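You operate a simulated robot arm through the tools that you are given. There is no shell and no other tool. Be economical: measure what you need, move in short steps, check, and stop when the job is done.

You are at the controls of a simulated two-armed robot. One attempt, no reset.

Task
Take the red scarf from the top of the recycling cabinet and lay it out flat on the hobby table top.

It is judged by the outcome, as a careful person would: the job done as asked, and still so three seconds after it is handed in. It fails if anything else is knocked over, pushed out of place, dropped, spilled or broken.

Robot
Two 7-joint arms with two-finger parallel grippers on one trunk, on a base that drives. Base frame: it is fixed to the floor where the robot stands at the start and does not move with it; the origin is under the middle of the robot, x ahead of it, y to its left, z up. Lengths are in m, angles in rad, forces in N, time in s.
The left shoulder is at the start at [0.07, 0.134, 1.126], the right one opposite. Places, roughly: hobby table top [2.2, -0.9, 0.7]. Payload 1.57 kg a hand.
The TCP of each hand is the grasp point between the finger pads, 0.03 m short of the fingertips. In the tool frame z runs along the fingers and y along their closing line. Largest opening 0.08 m; finger width 0.017, thickness 0.012; the body of the gripper, 0.04 by 0.082 m, starts 0.08 m behind the TCP.
Orientation is told as [roll, pitch, yaw] about the base's x, y, z axes, in that order, counted from this pose: with the fingers straight down and closing along the base's y, the tool's x points along the base's -x, its y along +y and its z along -z.

Tools
- The arms move only by the tool play_rows. It takes "left_motion", "right_motion" or both (then of equal length, played together; a hand with none holds still); each is a list of rows, each a list of 3 entries, a list of its own where there are three numbers: the shift along the tool's x, y, z in units of 500 mm (1.0 is 500 mm), then the turn, a rotation vector about the tool's x, y, z in units of 90 degrees (1.0 is 90 degrees), then the opening, from 0 (shut) to 1 (fully open). In form: [[[tx, ty, tz], [ax, ay, az], fingers], ...]. A call has 1 to 10 rows; each row is the pose to reach, as a shift and turn from the pose commanded when the call began, along the tool's axes at that moment. A call with a number of a shift or a turn outside -1 to 1 is refused whole. Each row takes 0.2 s and may step no farther than 0.05 m and 0.15 rad from the row before; otherwise, or with a gripper value out of range, the whole call is refused. Where a pose cannot be reached the arm comes as near as it can. A force on the tool above 40 N (or 10 N above the force at the start of the call, whichever is more), or a blocked arm, ends the call early, and 0.2 s more pass. Each finger travels about 0.153 m/s and halts on what it meets, pressing with about 38 N; the grip force reading is that of the motor and also rises with nothing between the fingers. The clock runs only during rows and for 0.2 s after the last one: add rows that repeat a pose to give the fingers time. It gives the time, the measured TCP pose, the force on the tool (base axes), the opening and the grip force at its end, in the units of the frame above (readings bear some noise).
- Cameras (640 x 400 px; columns grow to the right, rows downward): "scene" is now at [0.117, -0.0082, 1.3458]; the picture's right is [-0.08, -1.00, 0.00], its down [-0.78, 0.07, -0.62] and it looks along [0.62, -0.05, -0.78] (base axes); focal length 268 px, centre (320, 200). "left" rides on the left gripper at [0.072, 0.007, -0.122] in its tool frame; the picture's right is [-0.09, 1.00, 0.00], its down [-0.84, -0.08, -0.54] and it looks along [-0.54, -0.05, 0.84] (tool axes); focal length 238 px, centre (320, 200). "right" rides on the right gripper at [0.072, -0.007, -0.122] in its tool frame; the picture's right is [0.09, 1.00, 0.00], its down [-0.84, 0.08, -0.54] and it looks along [-0.54, 0.05, 0.84] (tool axes); focal length 238 px, centre (320, 200). There is no depth. A picture from a camera that has moved, and an enlarged one, comes with that camera's place and axes in the base frame and with its lens. The place of the scene camera against the robot may be out by one fixed shift of up to 0.025 m in any direction.
- snapshot(camera): a new picture of that camera. It takes no simulated time.
- slide_trunk(by): slides the trunk up (or, below 0, down) by that many m; the arms and the scene camera ride with it, the base frame stays. It gives what a move gives, with no picture.
- steer(legs): drives the robot by 1 to 6 legs, each [ahead, left, turn to the left] in m, m and rad, along the robot's own axes; the way and the turn of a leg run together, so that a leg with both is an arc; at most 1.5 m and 3.142 rad a leg. The arms and the cameras ride along, it lands a little off, and it stops where it bumps. It gives what a move gives.
- pan_tilt(pan, tilt): turns the head with the scene camera to pan (to the left, within 1.501 rad either way) and tilt (down, from -0.506 to 1.204), counted from straight ahead of the robot. It gives what a move gives.
- inspect(camera, box): a new picture of the part [left, top, right, bottom] of that camera's present view, enlarged. It takes no simulated time.
- hand_in(): hands the job in; it is judged then, once.

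Work in short steps. Places have to be worked out from the pictures, the camera data and where the tool is seen: move nearer, look again, correct. Check each grasp and each placing, and mend what went wrong. You have 120 turns and 92 pictures in all, those below and enlarged ones among them. Open the grippers and draw the arms clear of the work before you hand the job in, unless the task says otherwise; then end with one line.

The tools are called after "Emit:" by a JSON object that holds its "api" and its "payload". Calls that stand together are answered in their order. play_rows: Moves the arms, as the interface text tells. Its arguments: {"type":"object","properties":{"left_motion":{"type":"array","items":{"type":"array"}},"right_motion":{"type":"array","items":{"type":"array"}}},"required":[]} The other tools are called the same way: slide_trunk (by) slides the trunk up or down; steer (legs) drives the base; pan_tilt (pan, tilt) turns the head that bears the scene camera; snapshot (camera) takes a picture; inspect (camera, box) takes an enlarged picture of a part of a camera's view; hand_in () hands the job in.

At the start:

```text
time: 0.0
left_position: [0.5148, 0.2228, 0.988]
left_orientation: [0.0, 0.0, 0.002]
left_contact_force: [0.4, -0.6, 0.4]
left_gripper_width: 0.0798
left_gripper_force: 0.1
right_position: [0.4303, -0.1388, 1.0595]
right_orientation: [0.002, -0.001, 0.001]
right_contact_force: [-1.3, 0.6, 0.5]
right_gripper_width: 0.0803
right_gripper_force: 0.1
trunk travel left (down, up): [-0.7, 0.24]
robot x, y, heading: [0.0014, 0.0022, 0.002]
head pan, tilt: [-0.086, 0.897]
```

scene: 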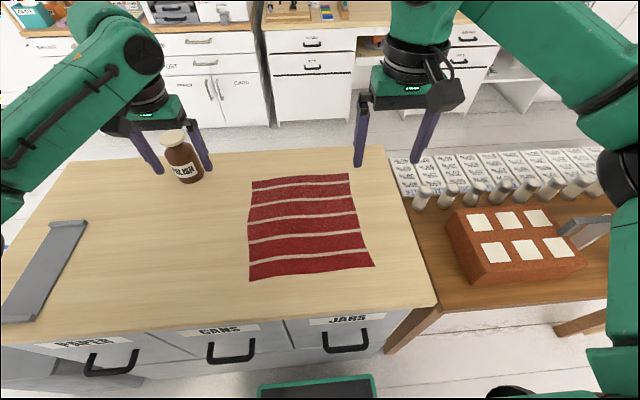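
right: 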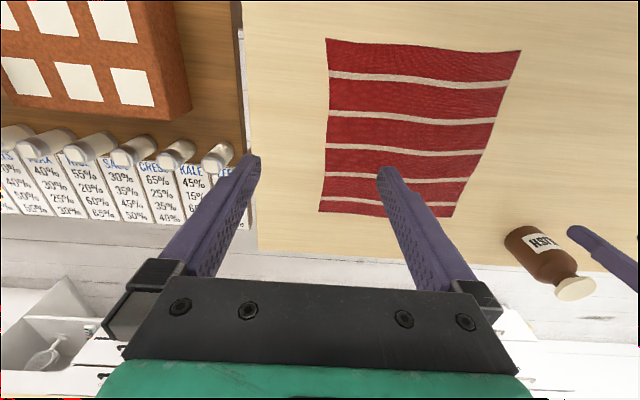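
left: 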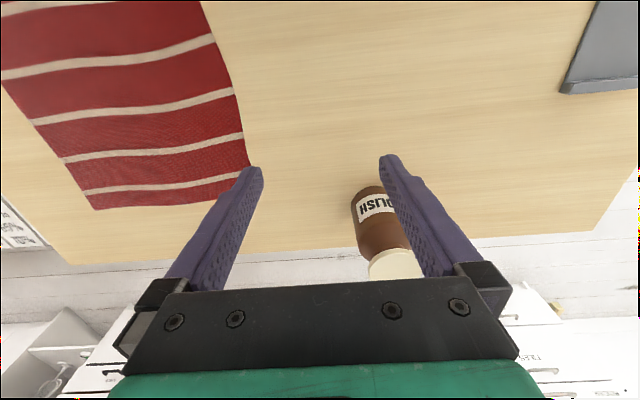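

The red scarf lies flat on the cabinet, at about x 0.36–0.66, y −0.15–0.14. I'll look toward the hobby table before touching anything, to plan the route.

Emit:
{"api": "pan_tilt", "payload": {"pan": -0.4, "tilt": 0.35}}

Emit:
{"api": "snapshot", "payload": {"camera": "scene"}}

```text
time: 1.0
left_position: [0.5154, 0.222, 0.9885]
left_orientation: [-0.001, 0.0, 0.002]
left_contact_force: [0.6, -0.4, 0.1]
left_gripper_width: 0.0801
left_gripper_force: 0.0
right_position: [0.4296, -0.1384, 1.061]
right_orientation: [0.0, 0.0, -0.001]
right_contact_force: [-0.5, 0.6, -0.8]
right_gripper_width: 0.0799
right_gripper_force: 0.0
trunk travel left (down, up): [-0.7, 0.24]
robot x, y, heading: [-0.0003, 0.0025, 0.0]
head pan, tilt: [-0.4, 0.351]
```

```text
88 pictures are left
camera scene: at [0.1274, -0.0379, 1.3931], right [-0.39, -0.92, 0.0], down [-0.32, 0.13, -0.94], along [0.86, -0.36, -0.34], focal length 268 px, centre (320, 200)
```

scene: 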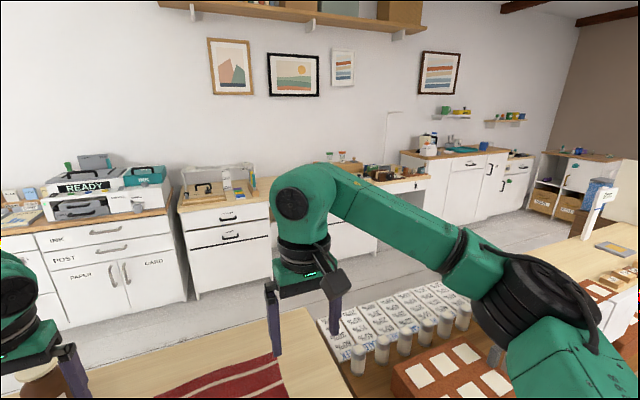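

The hobby table seems to be along the wall at x≈2+, past the side table, and the aisle is about 1.2 m deep. I'll look left and right to pick a way around.

Emit:
{"api": "pan_tilt", "payload": {"pan": 0.8, "tilt": 0.5}}

Emit:
{"api": "snapshot", "payload": {"camera": "scene"}}

Emit:
{"api": "pan_tilt", "payload": {"pan": -1.0, "tilt": 0.5}}

Emit:
{"api": "snapshot", "payload": {"camera": "scene"}}

```text
time: 2.4
left_position: [0.5143, 0.2223, 0.9876]
left_orientation: [0.0, 0.0, 0.001]
left_contact_force: [-0.2, 0.5, 0.2]
left_gripper_width: 0.0798
left_gripper_force: 0.1
right_position: [0.4297, -0.1366, 1.0611]
right_orientation: [0.0, 0.0, -0.001]
right_contact_force: [-0.4, 1.0, -0.7]
right_gripper_width: 0.0799
right_gripper_force: 0.1
trunk travel left (down, up): [-0.7, 0.24]
robot x, y, heading: [-0.0003, -0.0038, 0.001]
head pan, tilt: [0.799, 0.499]
```

```text
87 pictures are left
camera scene: at [0.1052, 0.0634, 1.3795], right [0.72, -0.7, 0.0], down [-0.33, -0.34, -0.88], along [0.61, 0.63, -0.48], focal length 268 px, centre (320, 200)
```

scene: 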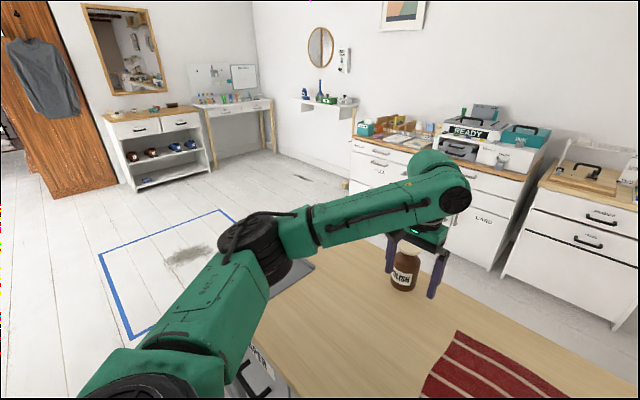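

```text
time: 4.2
left_position: [0.5141, 0.2224, 0.9874]
left_orientation: [-0.001, 0.0, 0.003]
left_contact_force: [0.0, 0.5, 0.9]
left_gripper_width: 0.08
left_gripper_force: 0.0
right_position: [0.4294, -0.1366, 1.0598]
right_orientation: [0.0, -0.001, 0.0]
right_contact_force: [0.5, 0.6, -0.2]
right_gripper_width: 0.0799
right_gripper_force: 0.1
trunk travel left (down, up): [-0.7, 0.24]
robot x, y, heading: [-0.0033, 0.0022, 0.001]
head pan, tilt: [-1.0, 0.499]
```

```text
86 pictures are left
camera scene: at [0.0909, -0.0783, 1.3795], right [-0.84, -0.54, 0.0], down [-0.26, 0.4, -0.88], along [0.47, -0.74, -0.48], focal length 268 px, centre (320, 200)
```

scene: 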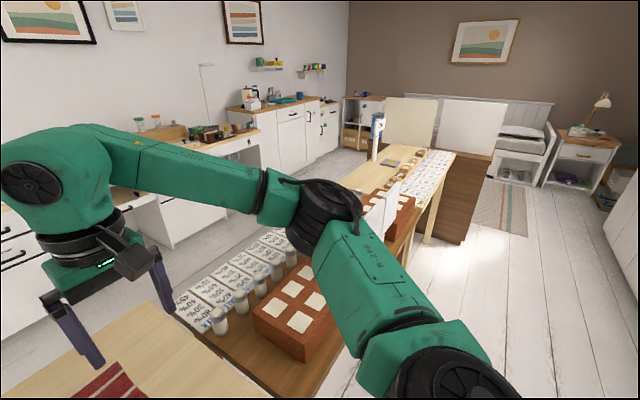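

The left side is open floor, so I'll go around that way. First the grasp: I turn both hands so they close along x and hover them over the scarf's two near corners.

Emit:
{"api": "play_rows", "payload": {"left_motion": [[[0.03, -0.023, 0.018], [0, 0, 0.095], 1], [[0.062, -0.047, 0.035], [0, 0, 0.19], 1], [[0.092, -0.07, 0.053], [0, 0, 0.285], 1], [[0.123, -0.094, 0.07], [0, 0, 0.38], 1], [[0.154, -0.117, 0.088], [0, 0, 0.475], 1], [[0.185, -0.14, 0.106], [0, 0, 0.57], 1], [[0.216, -0.164, 0.123], [0, 0, 0.665], 1], [[0.246, -0.187, 0.141], [0, 0, 0.76], 1], [[0.277, -0.21, 0.158], [0, 0, 0.855], 1], [[0.308, -0.234, 0.176], [0, 0, 0.95], 1]], "right_motion": [[[0.012, 0, 0.032], [0, 0, -0.095], 1], [[0.024, 0, 0.064], [0, 0, -0.19], 1], [[0.036, 0, 0.096], [0, 0, -0.285], 1], [[0.048, 0, 0.128], [0, 0, -0.38], 1], [[0.06, 0, 0.16], [0, 0, -0.475], 1], [[0.072, 0, 0.192], [0, 0, -0.57], 1], [[0.084, 0, 0.224], [0, 0, -0.665], 1], [[0.096, 0, 0.256], [0, 0, -0.76], 1], [[0.108, 0, 0.288], [0, 0, -0.855], 1], [[0.12, 0, 0.32], [0, 0, -0.95], 1]]}}

Emit:
{"api": "pan_tilt", "payload": {"pan": 0, "tilt": 1.0}}

Emit:
{"api": "snapshot", "payload": {"camera": "scene"}}

Emit:
{"api": "snapshot", "payload": {"camera": "left"}}

Emit:
{"api": "snapshot", "payload": {"camera": "right"}}

```text
time: 6.3
left_position: [0.3585, 0.1112, 0.9061]
left_orientation: [0.005, -0.004, -1.45]
left_contact_force: [0.6, 0.2, -0.1]
left_gripper_width: 0.0799
left_gripper_force: 0.1
right_position: [0.2609, -0.0752, 0.847]
right_orientation: [-0.077, -0.039, 1.435]
right_contact_force: [-19.4, -5.2, 81.1]
right_gripper_width: 0.0709
right_gripper_force: 0.1
right hand out of reach, approached as far as the arm can: row 6, 7, 8, 9, 10
trunk travel left (down, up): [-0.7, 0.24]
robot x, y, heading: [0.0005, 0.0021, -0.003]
head pan, tilt: [-1.0, 0.499]
stopped in row 10 (right hand): the force on the tool passed its limit (the readings are from after the stop); the commanded pose is now the measured one
```

```text
time: 7.6
left_position: [0.3558, 0.111, 0.9061]
left_orientation: [0.008, -0.001, -1.45]
left_contact_force: [0.6, 0.6, -0.3]
left_gripper_width: 0.0801
left_gripper_force: 0.2
right_position: [0.259, -0.0759, 0.8468]
right_orientation: [-0.082, -0.042, 1.435]
right_contact_force: [-17.4, 0.0, 97.6]
right_gripper_width: 0.0721
right_gripper_force: 0.0
trunk travel left (down, up): [-0.7, 0.24]
robot x, y, heading: [0.0001, 0.0, 0.002]
head pan, tilt: [0.0, 1.0]
```

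```text
85 pictures are left
camera scene: at [0.0971, 0.0009, 1.3401], right [0.0, -1.0, 0.0], down [-0.83, 0.0, -0.55], along [0.55, 0.0, -0.83], focal length 268 px, centre (320, 200)
```

scene: 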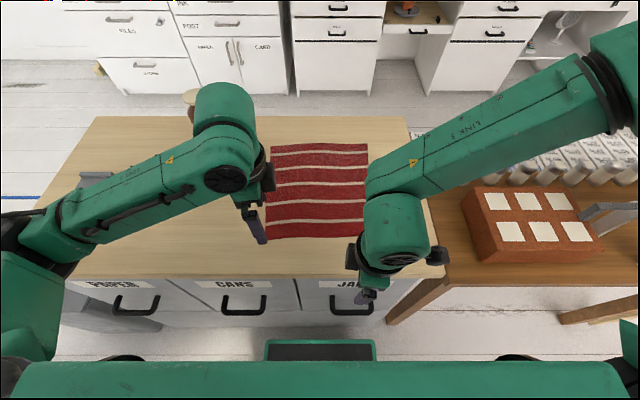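

```text
84 pictures are left
camera left: at [0.3537, 0.1832, 1.0268], right [1.0, 0.03, 0.01], down [0.02, -0.84, 0.54], along [0.02, -0.54, -0.84], focal length 238 px, centre (320, 200)
```

left: 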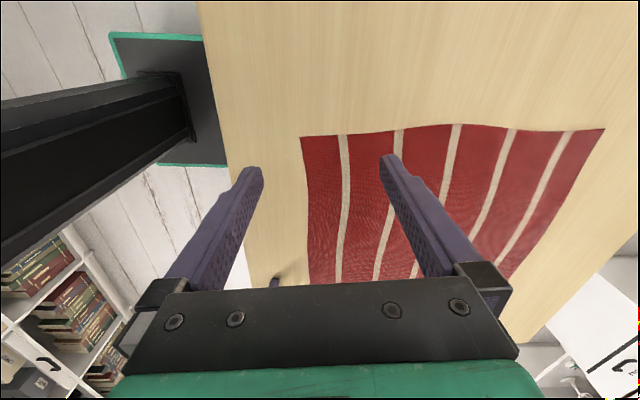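

```text
83 pictures are left
camera right: at [0.2431, -0.1512, 0.9663], right [-1.0, 0.05, -0.09], down [-0.01, 0.82, 0.57], along [0.1, 0.57, -0.82], focal length 238 px, centre (320, 200)
```

right: 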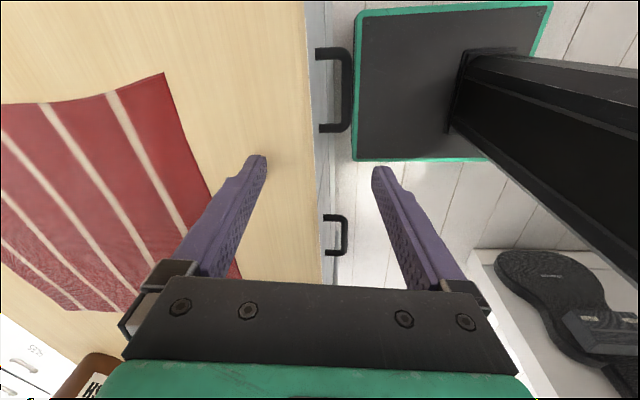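

The left hand is fine, but the right wrist hit a limit turning that way and is pressing on the counter. I'll lift the right hand straight up first, then turn it back.

Emit:
{"api": "play_rows", "payload": {"right_motion": [[[0, 0, -0.06], [0, 0, 0], 1], [[0, 0, -0.12], [0, 0, 0.05], 1], [[0.02, -0.04, -0.18], [0, 0, 0.14], 1], [[0.04, -0.08, -0.2], [0, 0, 0.23], 1], [[0.06, -0.12, -0.2], [0, 0, 0.32], 1], [[0.08, -0.16, -0.2], [0, 0, 0.41], 1], [[0.1, -0.2, -0.2], [0, 0, 0.5], 1], [[0.12, -0.22, -0.2], [0, 0, 0.59], 1], [[0.12, -0.22, -0.2], [0, 0, 0.68], 1], [[0.12, -0.22, -0.2], [0, 0, 0.77], 1]]}}

```text
time: 9.8
left_position: [0.3649, 0.108, 0.9022]
left_orientation: [-0.005, 0.001, -1.449]
left_contact_force: [0.7, 0.0, -0.1]
left_gripper_width: 0.0802
left_gripper_force: 0.1
right_position: [0.3603, -0.1567, 0.9451]
right_orientation: [0.012, -0.075, 0.216]
right_contact_force: [-0.6, 0.8, -0.5]
right_gripper_width: 0.0802
right_gripper_force: 0.0
right hand out of reach, approached as far as the arm can: row 1
trunk travel left (down, up): [-0.7, 0.24]
robot x, y, heading: [-0.0015, -0.001, -0.001]
head pan, tilt: [0.0, 1.0]
```

The right hand is free at yaw 0.2. I'll level it, then turn it the other way, toward yaw −90° like the left hand.

Emit:
{"api": "play_rows", "payload": {"right_motion": [[[0, 0, 0], [-0.008, 0.048, 0.0], 1], [[0, 0, 0.0], [-0.008, 0.048, 0.09], 1]]}}

Emit:
{"api": "play_rows", "payload": {"right_motion": [[[0, 0, 0], [0, 0, 0.095], 1], [[0, 0, 0], [0, 0, 0.19], 1], [[0, 0, 0], [0, 0, 0.285], 1], [[0, 0, 0], [0, 0, 0.38], 1], [[0, 0, 0], [0, 0, 0.475], 1], [[0, 0, 0], [0, 0, 0.57], 1], [[0, 0, 0], [0, 0, 0.665], 1], [[0, 0, 0], [0, 0, 0.76], 1], [[0, 0, 0], [0, 0, 0.855], 1], [[0, 0, 0], [0, 0, 0.95], 1]]}}

```text
time: 10.4
left_position: [0.365, 0.1077, 0.9027]
left_orientation: [-0.004, 0.001, -1.449]
left_contact_force: [0.2, 0.1, -0.4]
left_gripper_width: 0.0801
left_gripper_force: 0.1
right_position: [0.3597, -0.1579, 0.9467]
right_orientation: [0.03, 0.005, 0.079]
right_contact_force: [0.4, -0.4, 0.1]
right_gripper_width: 0.0799
right_gripper_force: 0.1
trunk travel left (down, up): [-0.7, 0.24]
robot x, y, heading: [0.0015, 0.0005, 0.002]
head pan, tilt: [0.0, 1.0]
```

```text
time: 12.6
left_position: [0.3655, 0.108, 0.9007]
left_orientation: [-0.003, 0.0, -1.448]
left_contact_force: [-0.4, 0.5, 0.1]
left_gripper_width: 0.08
left_gripper_force: 0.0
right_position: [0.3597, -0.1569, 0.9462]
right_orientation: [0.0, 0.03, -1.415]
right_contact_force: [-0.5, 0.4, 0.4]
right_gripper_width: 0.0799
right_gripper_force: 0.2
trunk travel left (down, up): [-0.7, 0.24]
robot x, y, heading: [0.0001, 0.0009, 0.0]
head pan, tilt: [0.0, 1.0]
```

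Both hands now face the same way. I'll look again to place the near corners against the fingers.

Emit:
{"api": "snapshot", "payload": {"camera": "right"}}

Emit:
{"api": "snapshot", "payload": {"camera": "left"}}

Emit:
{"api": "snapshot", "payload": {"camera": "scene"}}

```text
82 pictures are left
camera right: at [0.3411, -0.0902, 1.0707], right [0.97, 0.25, 0.0], down [0.21, -0.83, 0.52], along [0.13, -0.5, -0.86], focal length 238 px, centre (320, 200)
```

right: 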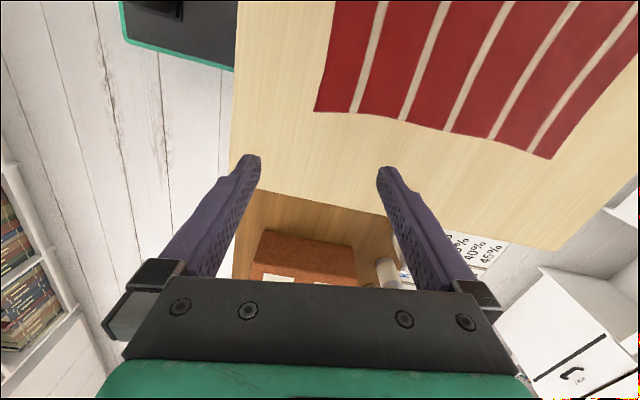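

```text
81 pictures are left
camera left: at [0.3648, 0.1809, 1.0226], right [1.0, 0.03, 0.0], down [0.03, -0.84, 0.54], along [0.01, -0.54, -0.84], focal length 238 px, centre (320, 200)
```

left: 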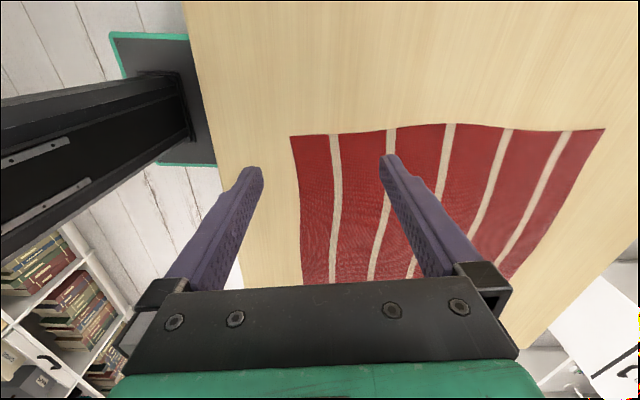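

```text
80 pictures are left
camera scene: at [0.1117, -0.0022, 1.3384], right [0.0, -1.0, 0.0], down [-0.84, 0.0, -0.54], along [0.54, 0.0, -0.84], focal length 268 px, centre (320, 200)
```

scene: 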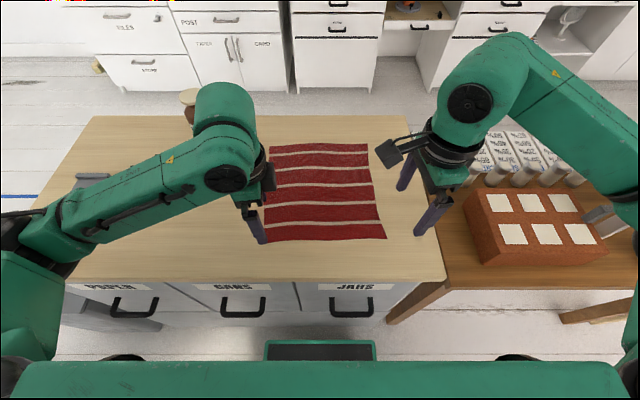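

Working from the gripper cameras, the near edge runs from about (0.333, 0.10) to (0.350, −0.144). I'll bring both hands to just above it, straddling the edge near each corner.

Emit:
{"api": "play_rows", "payload": {"left_motion": [[[-0.012, -0.011, 0.043], [0, 0, 0.02], 0.9], [[-0.024, -0.022, 0.086], [0, 0, 0.04], 0.8], [[-0.036, -0.034, 0.129], [0, 0, 0.06], 0.75], [[-0.047, -0.045, 0.15], [0, 0, 0.078], 0.75], [[-0.047, -0.045, 0.172], [0, 0, 0.078], 0.75]], "right_motion": [[[0.016, 0.003, 0.06], [-0.005, 0, 0.025], 0.9], [[0.034, 0.006, 0.12], [-0.01, 0, 0.05], 0.8], [[0.052, 0.01, 0.18], [-0.015, 0, 0.075], 0.75], [[0.069, 0.013, 0.235], [-0.019, 0, 0.099], 0.75], [[0.069, 0.013, 0.262], [-0.019, 0, 0.099], 0.75]]}}

Emit:
{"api": "snapshot", "payload": {"camera": "left"}}

Emit:
{"api": "snapshot", "payload": {"camera": "right"}}

Emit:
{"api": "inspect", "payload": {"camera": "scene", "box": [220, 130, 460, 280]}}

```text
time: 13.4
left_position: [0.3568, 0.0916, 0.8509]
left_orientation: [0.019, -0.001, -1.529]
left_contact_force: [-3.3, 3.4, 14.9]
left_gripper_width: 0.0624
left_gripper_force: 1.9
right_position: [0.3588, -0.1316, 0.866]
right_orientation: [0.018, 0.032, -1.517]
right_contact_force: [0.4, 0.8, 0.9]
right_gripper_width: 0.0601
right_gripper_force: 0.1
trunk travel left (down, up): [-0.7, 0.24]
robot x, y, heading: [-0.0, -0.0028, 0.001]
head pan, tilt: [0.0, 1.0]
stopped in row 3 (left hand): the force on the tool passed its limit (the readings are from after the stop); the commanded pose is now the measured one
```

```text
79 pictures are left
camera left: at [0.3583, 0.1637, 0.9714], right [1.0, -0.05, 0.02], down [-0.05, -0.84, 0.54], along [-0.01, -0.54, -0.84], focal length 238 px, centre (320, 200)
```

left: 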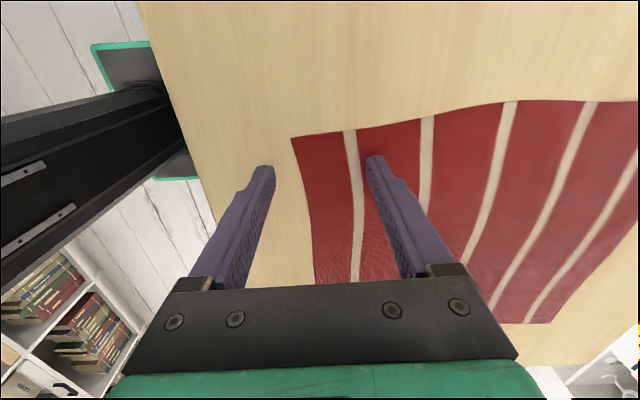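

```text
78 pictures are left
camera right: at [0.344, -0.0629, 0.9903], right [0.99, 0.14, 0.02], down [0.11, -0.85, 0.52], along [0.09, -0.51, -0.86], focal length 238 px, centre (320, 200)
```

right: 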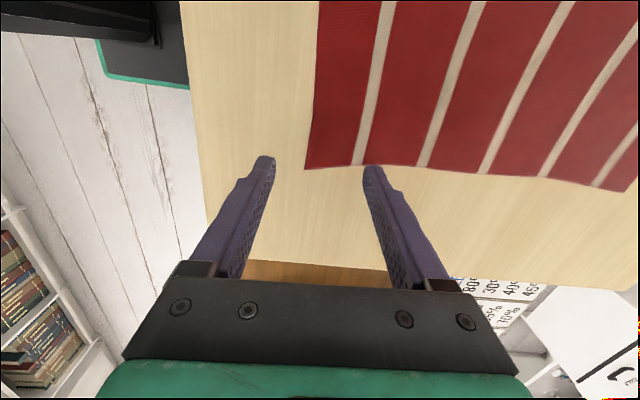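

```text
2.67 times, centred on (340, 205) of scene
camera zoom: at [0.1096, -0.0018, 1.3388], right [0.0, -1.0, 0.0], down [-0.84, 0.0, -0.54], along [0.54, 0.0, -0.84], focal length 714 px, centre (267, 187)
```

zoom: 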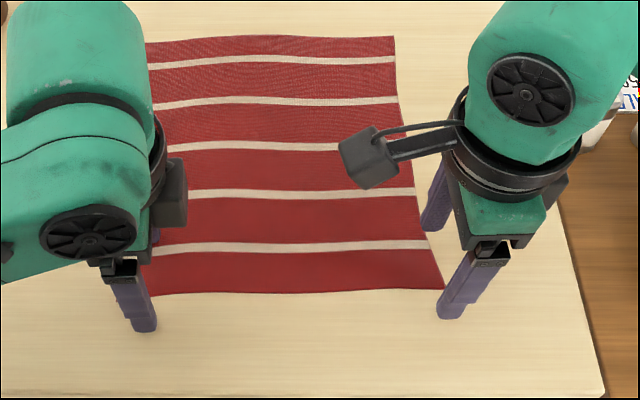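

The left fingertips touched at TCP z≈0.851, so the top is at z≈0.82 and the left hand straddles the edge well. I'll shift the right hand 2 cm inward, level it and lower it to touch.

Emit:
{"api": "play_rows", "payload": {"right_motion": [[[0.04, 0, 0], [-0.02, -0.011, 0.02], 0.75], [[0.04, 0, 0.014], [-0.02, -0.011, 0.02], 0.75], [[0.04, 0, 0.024], [-0.02, -0.011, 0.02], 0.75], [[0.04, 0, 0.03], [-0.02, -0.011, 0.02], 0.75], [[0.04, 0, 0.034], [-0.02, -0.011, 0.02], 0.75]]}}

```text
time: 14.6
left_position: [0.3541, 0.091, 0.8508]
left_orientation: [0.02, -0.001, -1.527]
left_contact_force: [2.0, 3.7, 8.0]
left_gripper_width: 0.0583
left_gripper_force: 0.1
right_position: [0.3566, -0.1101, 0.8531]
right_orientation: [0.054, 0.015, -1.551]
right_contact_force: [-0.7, -8.3, 35.5]
right_gripper_width: 0.0595
right_gripper_force: 0.1
trunk travel left (down, up): [-0.7, 0.24]
robot x, y, heading: [-0.0022, -0.0056, 0.002]
head pan, tilt: [0.0, 1.0]
```

Both hands are in contact, with the right pressing a bit hard. I'll ease the right up 2 mm and close both slowly to gather the edge.

Emit:
{"api": "play_rows", "payload": {"left_motion": [[[0, 0, 0], [0, 0, 0], 0.75], [[0, 0, 0], [0, 0, 0], 0.6], [[0, 0, 0], [0, 0, 0], 0.45], [[0, 0, 0], [0, 0, 0], 0.3], [[0, 0, 0], [0, 0, 0], 0.15], [[0, 0, 0], [0, 0, 0], 0], [[0, 0, 0], [0, 0, 0], 0], [[0, 0, 0], [0, 0, 0], 0]], "right_motion": [[[0, 0, -0.004], [0, 0, 0], 0.75], [[0, 0, -0.004], [0, 0, 0], 0.6], [[0, 0, -0.004], [0, 0, 0], 0.45], [[0, 0, -0.004], [0, 0, 0], 0.3], [[0, 0, -0.004], [0, 0, 0], 0.15], [[0, 0, -0.004], [0, 0, 0], 0], [[0, 0, -0.004], [0, 0, 0], 0], [[0, 0, -0.004], [0, 0, 0], 0]]}}

Emit:
{"api": "snapshot", "payload": {"camera": "left"}}

Emit:
{"api": "snapshot", "payload": {"camera": "right"}}

```text
time: 16.4
left_position: [0.3566, 0.0907, 0.8514]
left_orientation: [0.021, -0.001, -1.528]
left_contact_force: [6.2, 0.7, 24.8]
left_gripper_width: 0.0022
left_gripper_force: 24.1
right_position: [0.3568, -0.1121, 0.8511]
right_orientation: [0.049, 0.015, -1.553]
right_contact_force: [1.4, 0.0, 2.2]
right_gripper_width: 0.0022
right_gripper_force: 23.9
trunk travel left (down, up): [-0.7, 0.24]
robot x, y, heading: [-0.0013, 0.0003, 0.0]
head pan, tilt: [0.0, 1.0]
```

```text
76 pictures are left
camera left: at [0.359, 0.1632, 0.9715], right [1.0, -0.05, 0.02], down [-0.05, -0.84, 0.54], along [-0.01, -0.54, -0.84], focal length 238 px, centre (320, 200)
```

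left: 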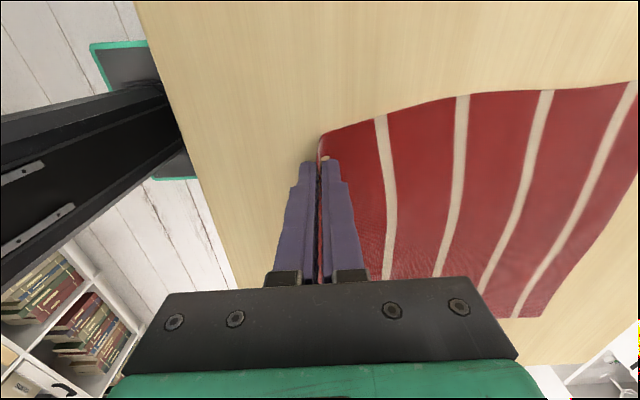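

```text
75 pictures are left
camera right: at [0.3416, -0.0405, 0.9741], right [0.99, 0.11, 0.05], down [0.07, -0.84, 0.53], along [0.1, -0.53, -0.84], focal length 238 px, centre (320, 200)
```

right: 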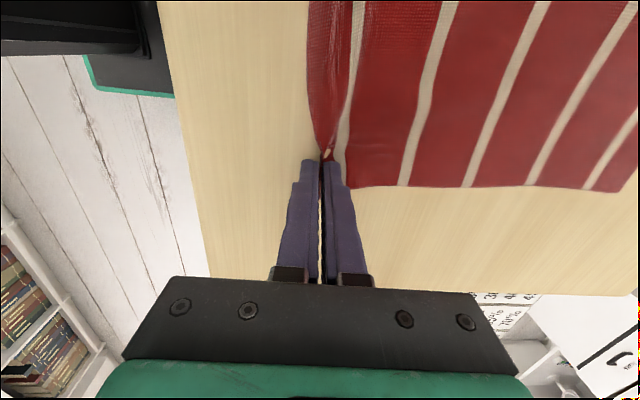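

Both hands seem to have pinched a strip of cloth. I'll lift both together by 6 cm as a test.

Emit:
{"api": "play_rows", "payload": {"left_motion": [[[0, 0, -0.03], [0, 0, 0], 0], [[0, 0, -0.06], [0, 0, 0], 0], [[0, 0, -0.09], [0, 0, 0], 0], [[0, 0, -0.12], [0, 0, 0], 0]], "right_motion": [[[0, 0, -0.03], [0, 0, 0], 0], [[0, 0, -0.06], [0, 0, 0], 0], [[0, 0, -0.09], [0, 0, 0], 0], [[0, 0, -0.12], [0, 0, 0], 0]]}}

Emit:
{"api": "snapshot", "payload": {"camera": "right"}}

Emit:
{"api": "snapshot", "payload": {"camera": "scene"}}

```text
time: 17.4
left_position: [0.356, 0.0911, 0.9103]
left_orientation: [0.014, 0.002, -1.529]
left_contact_force: [-0.3, -1.5, 0.4]
left_gripper_width: 0.002
left_gripper_force: 23.9
right_position: [0.3554, -0.1118, 0.9109]
right_orientation: [0.046, 0.014, -1.554]
right_contact_force: [-0.3, 0.9, -0.1]
right_gripper_width: 0.002
right_gripper_force: 23.1
trunk travel left (down, up): [-0.7, 0.24]
robot x, y, heading: [0.0025, 0.0009, -0.002]
head pan, tilt: [0.0, 1.0]
```

```text
74 pictures are left
camera right: at [0.339, -0.042, 1.0333], right [0.99, 0.11, 0.05], down [0.07, -0.84, 0.53], along [0.1, -0.53, -0.84], focal length 238 px, centre (320, 200)
```

right: 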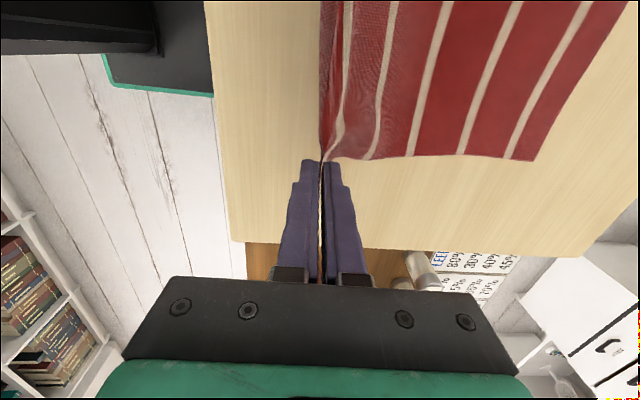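

```text
73 pictures are left
camera scene: at [0.1114, -0.0022, 1.3384], right [0.0, -1.0, 0.0], down [-0.84, 0.0, -0.54], along [0.54, 0.0, -0.84], focal length 268 px, centre (320, 200)
```

scene: 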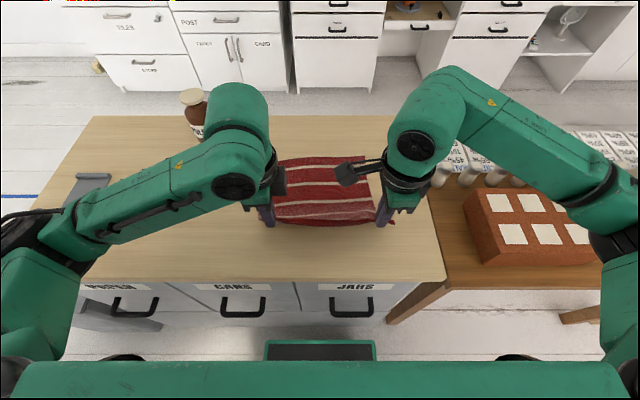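

The scarf's near edge came up in both hands. I'll raise the trunk to lift the whole scarf clear of the cabinet.

Emit:
{"api": "slide_trunk", "payload": {"by": 0.24}}

Emit:
{"api": "play_rows", "payload": {"left_motion": [[[0, 0, -0.04], [0, 0, 0], 0], [[0, 0, -0.08], [0, 0, 0], 0], [[0, 0, -0.12], [0, 0, 0], 0], [[0, 0, -0.16], [0, 0, 0], 0]], "right_motion": [[[0, 0, -0.04], [0, 0, 0], 0], [[0, 0, -0.08], [0, 0, 0], 0], [[0, 0, -0.12], [0, 0, 0], 0], [[0, 0, -0.16], [0, 0, 0], 0]]}}

Emit:
{"api": "snapshot", "payload": {"camera": "scene"}}

Emit:
{"api": "snapshot", "payload": {"camera": "right"}}

```text
time: 19.9
left_position: [0.3549, 0.0906, 1.1502]
left_orientation: [0.016, -0.002, -1.529]
left_contact_force: [0.5, 0.2, 1.1]
left_gripper_width: 0.0021
left_gripper_force: 23.4
right_position: [0.355, -0.1116, 1.1497]
right_orientation: [0.046, 0.014, -1.551]
right_contact_force: [0.0, -0.1, 0.5]
right_gripper_width: 0.0019
right_gripper_force: 23.3
trunk travel left (down, up): [-0.94, 0.0]
robot x, y, heading: [-0.0013, -0.0026, -0.003]
head pan, tilt: [0.0, 1.0]
```

```text
time: 20.9
left_position: [0.3549, 0.0913, 1.2291]
left_orientation: [0.019, 0.001, -1.529]
left_contact_force: [0.1, -1.7, 0.1]
left_gripper_width: 0.0018
left_gripper_force: 23.9
right_position: [0.3515, -0.1143, 1.23]
right_orientation: [0.047, 0.017, -1.553]
right_contact_force: [0.1, 2.0, -0.5]
right_gripper_width: 0.0018
right_gripper_force: 23.7
trunk travel left (down, up): [-0.94, 0.0]
robot x, y, heading: [0.002, -0.0009, -0.002]
head pan, tilt: [0.0, 1.0]
```

```text
72 pictures are left
camera scene: at [0.1115, -0.0021, 1.5784], right [0.0, -1.0, 0.0], down [-0.84, 0.0, -0.54], along [0.54, 0.0, -0.84], focal length 268 px, centre (320, 200)
```

scene: 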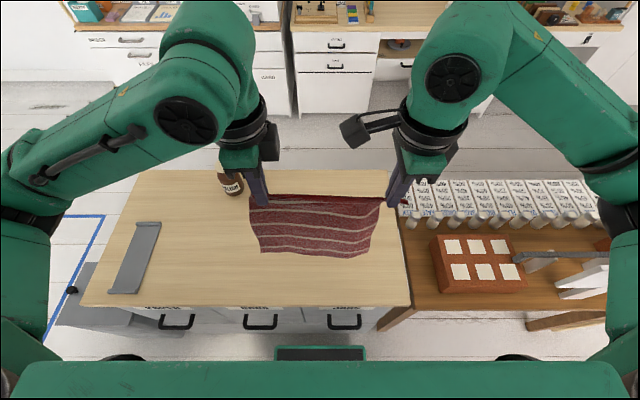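

```text
71 pictures are left
camera right: at [0.3345, -0.0442, 1.3522], right [0.99, 0.11, 0.05], down [0.07, -0.84, 0.53], along [0.1, -0.53, -0.84], focal length 238 px, centre (320, 200)
```

right: 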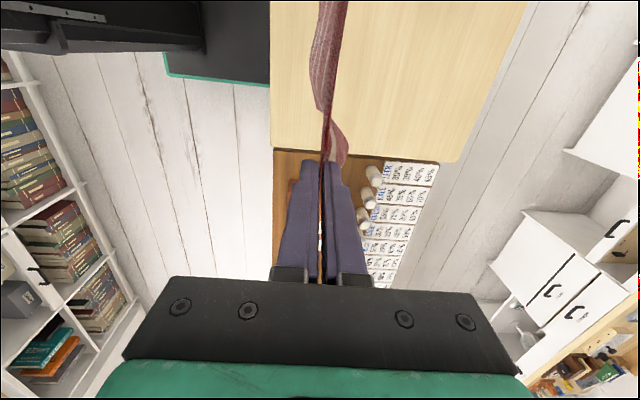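

The scarf hangs freely from both hands with its hem above the cabinet top. Next I'll back up 0.3 m and drive left around the cabinet.

Emit:
{"api": "steer", "payload": {"legs": [[-0.3, 0, 0], [0, 1.35, 0]]}}

Emit:
{"api": "pan_tilt", "payload": {"pan": -0.3, "tilt": 0.8}}

Emit:
{"api": "snapshot", "payload": {"camera": "scene"}}

```text
time: 26.2
left_position: [0.0538, 0.7048, 1.2302]
left_orientation: [0.017, -0.002, -1.44]
left_contact_force: [0.3, -0.7, -0.8]
left_gripper_width: 0.0021
left_gripper_force: 23.8
right_position: [0.0673, 0.4993, 1.2306]
right_orientation: [0.05, 0.016, -1.463]
right_contact_force: [-0.2, 0.9, -0.1]
right_gripper_width: 0.0021
right_gripper_force: 23.3
trunk travel left (down, up): [-0.94, 0.0]
robot x, y, heading: [-0.2922, 0.5839, 0.086]
head pan, tilt: [0.0, 1.0]
stopped in leg 2: the robot was blocked; the commanded pose is now the measured one
```

```text
time: 27.0
left_position: [0.0573, 0.7071, 1.2291]
left_orientation: [0.016, -0.001, -1.439]
left_contact_force: [-0.8, -1.2, 0.1]
left_gripper_width: 0.0021
left_gripper_force: 23.4
right_position: [0.0707, 0.5016, 1.2288]
right_orientation: [0.047, 0.013, -1.464]
right_contact_force: [0.4, 2.3, 0.6]
right_gripper_width: 0.0019
right_gripper_force: 23.3
trunk travel left (down, up): [-0.94, 0.0]
robot x, y, heading: [-0.291, 0.5812, 0.09]
head pan, tilt: [-0.3, 0.799]
```

```text
70 pictures are left
camera scene: at [-0.1676, 0.5705, 1.5934], right [-0.21, -0.98, 0.0], down [-0.7, 0.15, -0.7], along [0.68, -0.15, -0.72], focal length 268 px, centre (320, 200)
```

scene: 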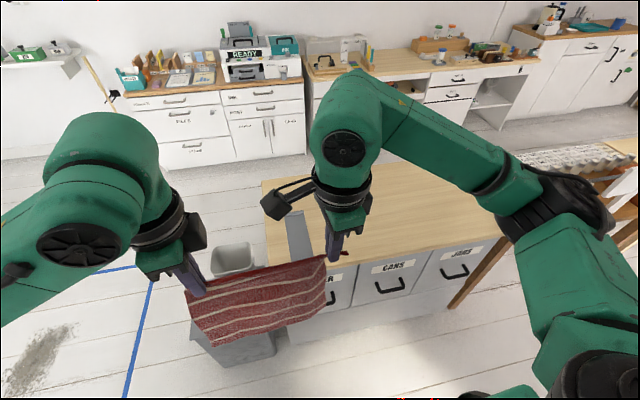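

The base was blocked at y≈0.58 and turned slightly, so I think something touched its rear left. I'll look to the left to find the obstacle.

Emit:
{"api": "pan_tilt", "payload": {"pan": 1.5, "tilt": 0.9}}

Emit:
{"api": "snapshot", "payload": {"camera": "scene"}}

Emit:
{"api": "pan_tilt", "payload": {"pan": 0.5, "tilt": 1.1}}

Emit:
{"api": "snapshot", "payload": {"camera": "scene"}}

```text
time: 28.8
left_position: [0.0572, 0.7043, 1.2298]
left_orientation: [0.017, -0.001, -1.44]
left_contact_force: [0.8, -1.8, 0.1]
left_gripper_width: 0.0023
left_gripper_force: 23.6
right_position: [0.0704, 0.4997, 1.2286]
right_orientation: [0.046, 0.017, -1.463]
right_contact_force: [0.4, 2.3, 0.0]
right_gripper_width: 0.0021
right_gripper_force: 23.4
trunk travel left (down, up): [-0.94, 0.0]
robot x, y, heading: [-0.2882, 0.5811, 0.084]
head pan, tilt: [1.499, 0.901]
```

```text
69 pictures are left
camera scene: at [-0.2486, 0.6604, 1.5856], right [1.0, 0.02, 0.0], down [0.01, -0.78, -0.62], along [-0.01, 0.62, -0.78], focal length 268 px, centre (320, 200)
```

scene: 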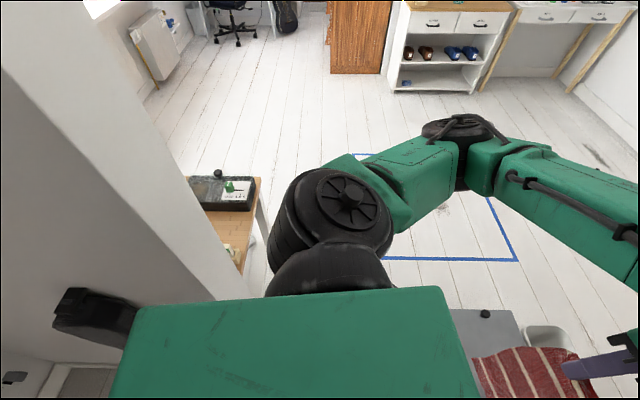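

```text
time: 30.0
left_position: [0.056, 0.7065, 1.2283]
left_orientation: [0.019, 0.0, -1.441]
left_contact_force: [0.4, -2.3, -0.5]
left_gripper_width: 0.0019
left_gripper_force: 23.7
right_position: [0.0701, 0.5006, 1.2285]
right_orientation: [0.047, 0.015, -1.462]
right_contact_force: [0.0, 1.4, 0.7]
right_gripper_width: 0.0019
right_gripper_force: 24.0
trunk travel left (down, up): [-0.94, 0.0]
robot x, y, heading: [-0.2864, 0.5858, 0.094]
head pan, tilt: [0.499, 1.1]
```

```text
68 pictures are left
camera scene: at [-0.1948, 0.62, 1.5718], right [0.55, -0.83, 0.0], down [-0.74, -0.49, -0.45], along [0.38, 0.25, -0.89], focal length 268 px, centre (320, 200)
```

scene: 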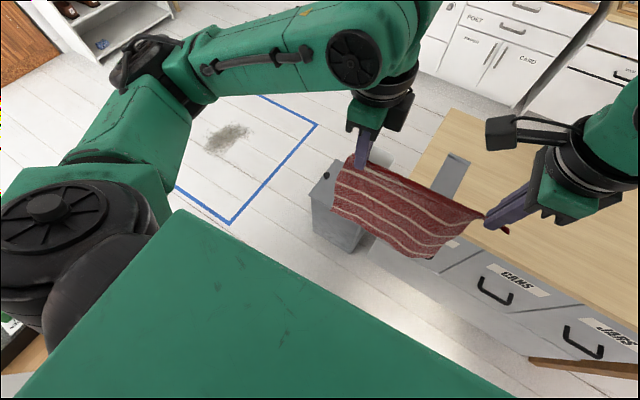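

A small side table sits at the rear left, with its edge at x≈−0.51, and there's a low grey bin at x≥0.28. The gap between them is about 0.8 m, so I'll ease off to the right, straighten, and re-centre at x≈−0.11.

Emit:
{"api": "steer", "payload": {"legs": [[0, -0.06, 0], [0.18, 0, -0.09]]}}

Emit:
{"api": "pan_tilt", "payload": {"pan": 1.5, "tilt": 1.1}}

Emit:
{"api": "snapshot", "payload": {"camera": "scene"}}

```text
time: 32.1
left_position: [0.2459, 0.6212, 1.2303]
left_orientation: [0.022, 0.0, -1.531]
left_contact_force: [0.0, -2.1, -0.6]
left_gripper_width: 0.0021
left_gripper_force: 23.4
right_position: [0.2423, 0.4175, 1.2301]
right_orientation: [0.053, 0.015, -1.551]
right_contact_force: [-0.9, 2.5, -0.1]
right_gripper_width: 0.0022
right_gripper_force: 23.7
trunk travel left (down, up): [-0.94, 0.0]
robot x, y, heading: [-0.1049, 0.5293, -0.002]
head pan, tilt: [0.499, 1.1]
```

```text
time: 33.4
left_position: [0.2498, 0.6226, 1.2296]
left_orientation: [0.019, -0.001, -1.532]
left_contact_force: [0.5, -1.7, 0.2]
left_gripper_width: 0.0021
left_gripper_force: 23.2
right_position: [0.2443, 0.4161, 1.2293]
right_orientation: [0.048, 0.014, -1.552]
right_contact_force: [-0.9, 1.8, 1.1]
right_gripper_width: 0.0021
right_gripper_force: 23.5
trunk travel left (down, up): [-0.94, 0.0]
robot x, y, heading: [-0.1062, 0.5278, -0.001]
head pan, tilt: [1.499, 1.1]
```

```text
67 pictures are left
camera scene: at [-0.0594, 0.5918, 1.5718], right [1.0, -0.07, 0.0], down [-0.07, -0.89, -0.45], along [0.03, 0.45, -0.89], focal length 268 px, centre (320, 200)
```

scene: 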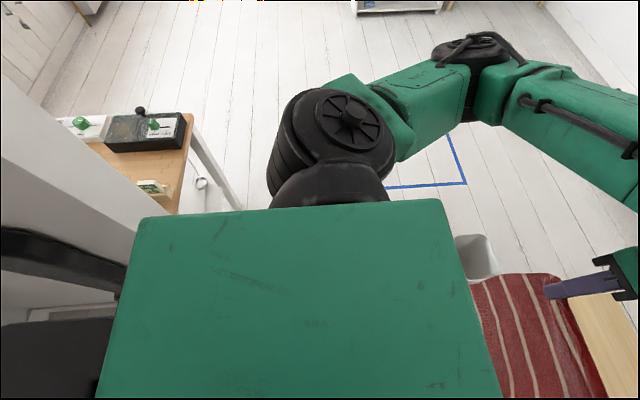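

I'm now centred with room on both sides, and the side table looks undisturbed. I'll continue left to y≈1.4.

Emit:
{"api": "steer", "payload": {"legs": [[0, 0.85, 0]]}}

Emit:
{"api": "pan_tilt", "payload": {"pan": -0.2, "tilt": 0.9}}

Emit:
{"api": "snapshot", "payload": {"camera": "scene"}}

```text
time: 38.0
left_position: [0.2545, 1.4862, 1.2281]
left_orientation: [0.018, 0.001, -1.538]
left_contact_force: [0.3, -1.7, -0.1]
left_gripper_width: 0.0024
left_gripper_force: 24.1
right_position: [0.249, 1.2809, 1.2289]
right_orientation: [0.048, 0.016, -1.558]
right_contact_force: [-0.1, 2.1, 0.2]
right_gripper_width: 0.002
right_gripper_force: 24.1
trunk travel left (down, up): [-0.94, 0.0]
robot x, y, heading: [-0.0975, 1.3992, -0.013]
head pan, tilt: [1.499, 1.1]
```

```text
time: 39.7
left_position: [0.2545, 1.4874, 1.23]
left_orientation: [0.019, 0.001, -1.537]
left_contact_force: [0.7, -1.5, 0.9]
left_gripper_width: 0.0019
left_gripper_force: 23.7
right_position: [0.2487, 1.2806, 1.2298]
right_orientation: [0.048, 0.016, -1.557]
right_contact_force: [0.0, 1.4, -0.2]
right_gripper_width: 0.0021
right_gripper_force: 23.4
trunk travel left (down, up): [-0.94, 0.0]
robot x, y, heading: [-0.1019, 1.4022, -0.011]
head pan, tilt: [-0.201, 0.901]
```

```text
66 pictures are left
camera scene: at [0.0152, 1.3804, 1.5856], right [-0.21, -0.98, 0.0], down [-0.77, 0.16, -0.62], along [0.61, -0.13, -0.78], focal length 268 px, centre (320, 200)
```

scene: 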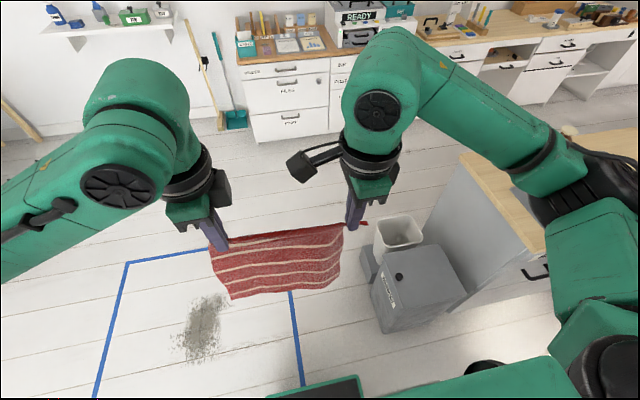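

The way ahead is clear, with the bins ending at y≈0.98. I'll drive forward into the aisle, keeping a small left bias.

Emit:
{"api": "steer", "payload": {"legs": [[0, 0.06, 0.011], [1.4, 0, 0]]}}

Emit:
{"api": "pan_tilt", "payload": {"pan": -0.9, "tilt": 0.6}}

Emit:
{"api": "snapshot", "payload": {"camera": "scene"}}

```text
time: 47.2
left_position: [1.6545, 1.5385, 1.2282]
left_orientation: [0.018, -0.002, -1.539]
left_contact_force: [0.4, -1.8, 0.0]
left_gripper_width: 0.0022
left_gripper_force: 24.1
right_position: [1.6498, 1.3331, 1.2287]
right_orientation: [0.049, 0.016, -1.559]
right_contact_force: [0.5, 1.8, 0.3]
right_gripper_width: 0.0016
right_gripper_force: 23.9
trunk travel left (down, up): [-0.94, 0.0]
robot x, y, heading: [1.3002, 1.4521, -0.013]
head pan, tilt: [-0.201, 0.901]
```

```text
time: 48.3
left_position: [1.6561, 1.5395, 1.2292]
left_orientation: [0.017, -0.001, -1.541]
left_contact_force: [-0.9, -1.3, 0.2]
left_gripper_width: 0.002
left_gripper_force: 23.5
right_position: [1.6501, 1.3341, 1.2305]
right_orientation: [0.048, 0.015, -1.562]
right_contact_force: [0.2, 1.9, -0.5]
right_gripper_width: 0.0018
right_gripper_force: 23.0
trunk travel left (down, up): [-0.94, 0.0]
robot x, y, heading: [1.2994, 1.4518, -0.014]
head pan, tilt: [-0.901, 0.6]
```

```text
65 pictures are left
camera scene: at [1.3963, 1.3792, 1.6104], right [-0.79, -0.61, 0.0], down [-0.35, 0.45, -0.82], along [0.51, -0.65, -0.57], focal length 268 px, centre (320, 200)
```

scene: 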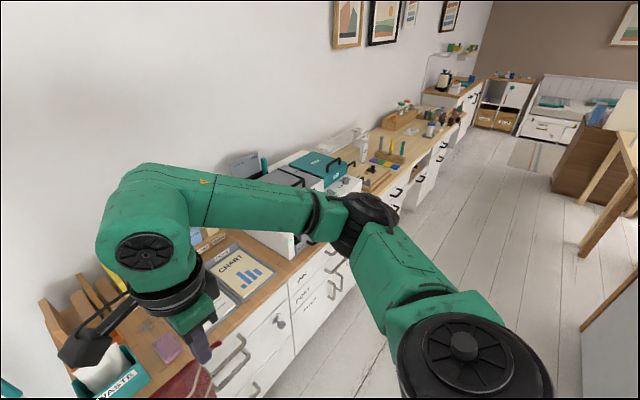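

The aisle runs from about x 0.8 to 1.85. I'll back off slightly and slide right past the front of the wall cabinets.

Emit:
{"api": "steer", "payload": {"legs": [[-0.05, 0, 0.014], [0, -1.3, 0]]}}

Emit:
{"api": "pan_tilt", "payload": {"pan": -0.6, "tilt": 0.6}}

Emit:
{"api": "snapshot", "payload": {"camera": "scene"}}

```text
time: 55.3
left_position: [1.6087, 0.2563, 1.2289]
left_orientation: [0.018, -0.003, -1.522]
left_contact_force: [0.7, -1.3, -0.7]
left_gripper_width: 0.0021
left_gripper_force: 23.9
right_position: [1.605, 0.0509, 1.2286]
right_orientation: [0.048, 0.015, -1.546]
right_contact_force: [0.2, 2.6, -0.3]
right_gripper_width: 0.002
right_gripper_force: 23.4
trunk travel left (down, up): [-0.94, 0.0]
robot x, y, heading: [1.254, 0.1633, 0.003]
head pan, tilt: [-0.901, 0.6]
```

```text
time: 56.1
left_position: [1.6089, 0.2557, 1.2296]
left_orientation: [0.018, 0.0, -1.523]
left_contact_force: [1.0, -1.7, -0.7]
left_gripper_width: 0.0023
left_gripper_force: 23.8
right_position: [1.605, 0.0503, 1.2294]
right_orientation: [0.048, 0.016, -1.546]
right_contact_force: [0.1, 1.7, 0.2]
right_gripper_width: 0.0019
right_gripper_force: 23.3
trunk travel left (down, up): [-0.94, 0.0]
robot x, y, heading: [1.2555, 0.1625, 0.006]
head pan, tilt: [-0.6, 0.6]
```

```text
64 pictures are left
camera scene: at [1.3694, 0.1113, 1.6104], right [-0.56, -0.83, 0.0], down [-0.47, 0.32, -0.82], along [0.68, -0.46, -0.57], focal length 268 px, centre (320, 200)
```

scene: 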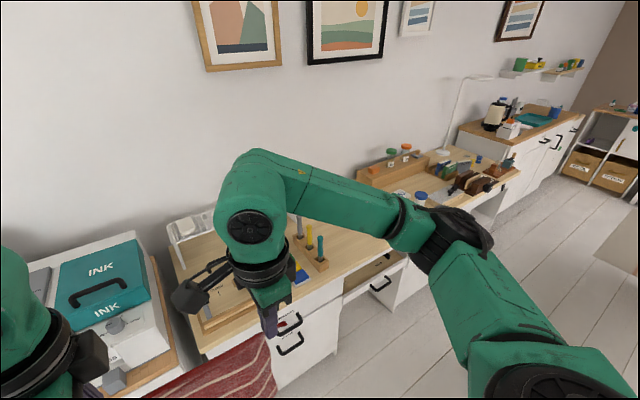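

The hobby table's pale top is ahead to the right. I'll go on right to y≈−0.85 and look at it from there.

Emit:
{"api": "steer", "payload": {"legs": [[0, -1.0, -0.005]]}}

Emit:
{"api": "pan_tilt", "payload": {"pan": 0.0, "tilt": 0.7}}

Emit:
{"api": "snapshot", "payload": {"camera": "scene"}}

Emit:
{"api": "snapshot", "payload": {"camera": "right"}}

```text
time: 61.4
left_position: [1.6105, -0.7571, 1.2281]
left_orientation: [0.018, -0.002, -1.53]
left_contact_force: [0.1, -1.8, 0.8]
left_gripper_width: 0.002
left_gripper_force: 23.1
right_position: [1.6062, -0.9628, 1.229]
right_orientation: [0.047, 0.011, -1.549]
right_contact_force: [0.0, 1.7, 0.6]
right_gripper_width: 0.0018
right_gripper_force: 23.6
trunk travel left (down, up): [-0.94, 0.0]
robot x, y, heading: [1.2561, -0.8465, -0.001]
head pan, tilt: [-0.6, 0.6]
```

```text
time: 62.4
left_position: [1.6113, -0.7586, 1.2293]
left_orientation: [0.017, 0.001, -1.527]
left_contact_force: [0.7, -1.8, 0.4]
left_gripper_width: 0.0022
left_gripper_force: 23.8
right_position: [1.6059, -0.964, 1.2293]
right_orientation: [0.048, 0.016, -1.55]
right_contact_force: [-0.7, 1.5, -0.6]
right_gripper_width: 0.002
right_gripper_force: 23.6
trunk travel left (down, up): [-0.94, 0.0]
robot x, y, heading: [1.2571, -0.8503, 0.004]
head pan, tilt: [0.0, 0.7]
```

```text
63 pictures are left
camera scene: at [1.3831, -0.8525, 1.6018], right [0.0, -1.0, 0.0], down [-0.64, 0.0, -0.76], along [0.76, 0.0, -0.64], focal length 268 px, centre (320, 200)
```

scene: 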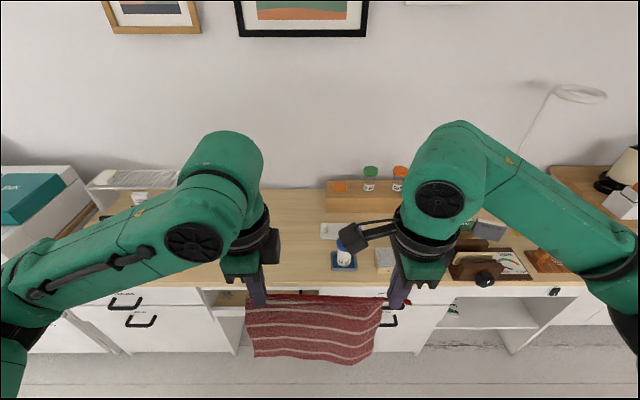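

```text
62 pictures are left
camera right: at [1.5907, -0.8944, 1.3521], right [0.99, 0.11, 0.05], down [0.07, -0.84, 0.53], along [0.1, -0.52, -0.85], focal length 238 px, centre (320, 200)
```

right: 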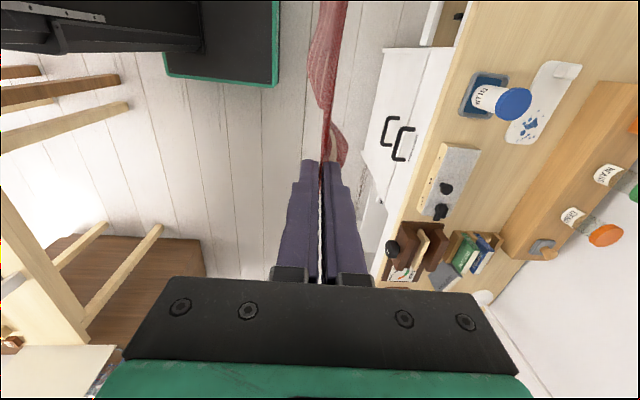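

The table's right part has jars and tools, while the left-middle looks free. I'll check the left camera and a wider view of that part.

Emit:
{"api": "snapshot", "payload": {"camera": "left"}}

Emit:
{"api": "steer", "payload": {"legs": [[0, 0.5, 0]]}}

Emit:
{"api": "pan_tilt", "payload": {"pan": -0.1, "tilt": 0.75}}

Emit:
{"api": "snapshot", "payload": {"camera": "scene"}}

Emit:
{"api": "snapshot", "payload": {"camera": "right"}}

```text
61 pictures are left
camera left: at [1.614, -0.6865, 1.3498], right [1.0, -0.05, 0.02], down [-0.05, -0.84, 0.54], along [-0.01, -0.54, -0.84], focal length 238 px, centre (320, 200)
```

left: 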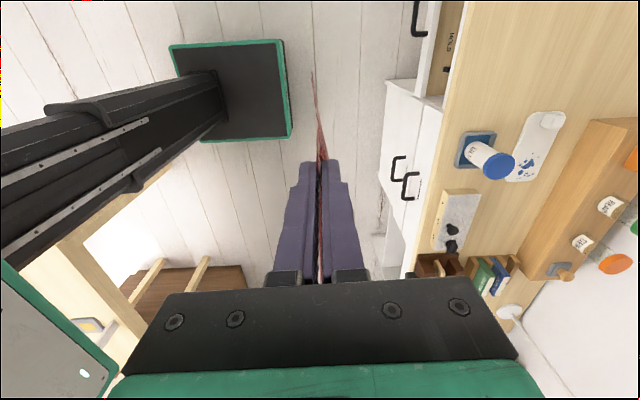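

```text
time: 65.3
left_position: [1.6141, -0.2653, 1.2303]
left_orientation: [0.018, 0.003, -1.535]
left_contact_force: [0.4, -2.7, -0.5]
left_gripper_width: 0.0022
left_gripper_force: 23.5
right_position: [1.6074, -0.4719, 1.2288]
right_orientation: [0.048, 0.016, -1.558]
right_contact_force: [-0.1, 0.6, 0.3]
right_gripper_width: 0.0021
right_gripper_force: 24.0
trunk travel left (down, up): [-0.94, 0.0]
robot x, y, heading: [1.2581, -0.3552, -0.006]
head pan, tilt: [0.0, 0.7]
```

```text
time: 66.0
left_position: [1.6127, -0.2645, 1.2286]
left_orientation: [0.017, -0.001, -1.537]
left_contact_force: [0.5, -1.6, -0.5]
left_gripper_width: 0.0022
left_gripper_force: 22.9
right_position: [1.609, -0.4714, 1.2293]
right_orientation: [0.047, 0.016, -1.557]
right_contact_force: [0.3, 1.4, 0.0]
right_gripper_width: 0.0019
right_gripper_force: 23.6
trunk travel left (down, up): [-0.94, 0.0]
robot x, y, heading: [1.256, -0.3538, -0.008]
head pan, tilt: [-0.099, 0.75]
```

```text
60 pictures are left
camera scene: at [1.3824, -0.3658, 1.5975], right [-0.11, -0.99, 0.0], down [-0.68, 0.07, -0.73], along [0.73, -0.08, -0.68], focal length 268 px, centre (320, 200)
```

scene: 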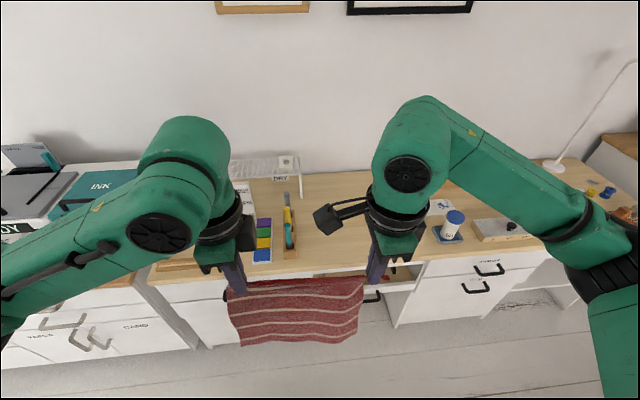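

```text
59 pictures are left
camera right: at [1.5923, -0.4008, 1.3521], right [0.99, 0.11, 0.05], down [0.06, -0.84, 0.53], along [0.1, -0.53, -0.85], focal length 238 px, centre (320, 200)
```

right: 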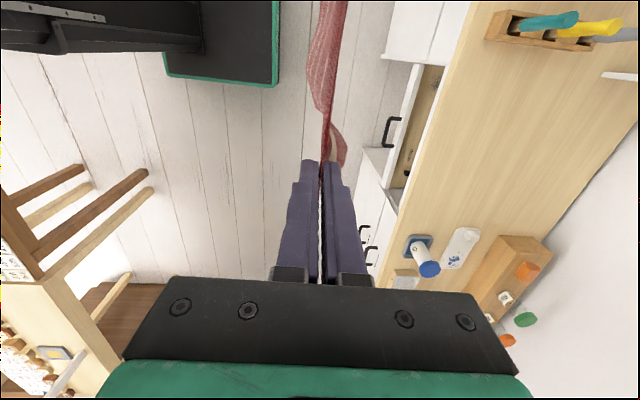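

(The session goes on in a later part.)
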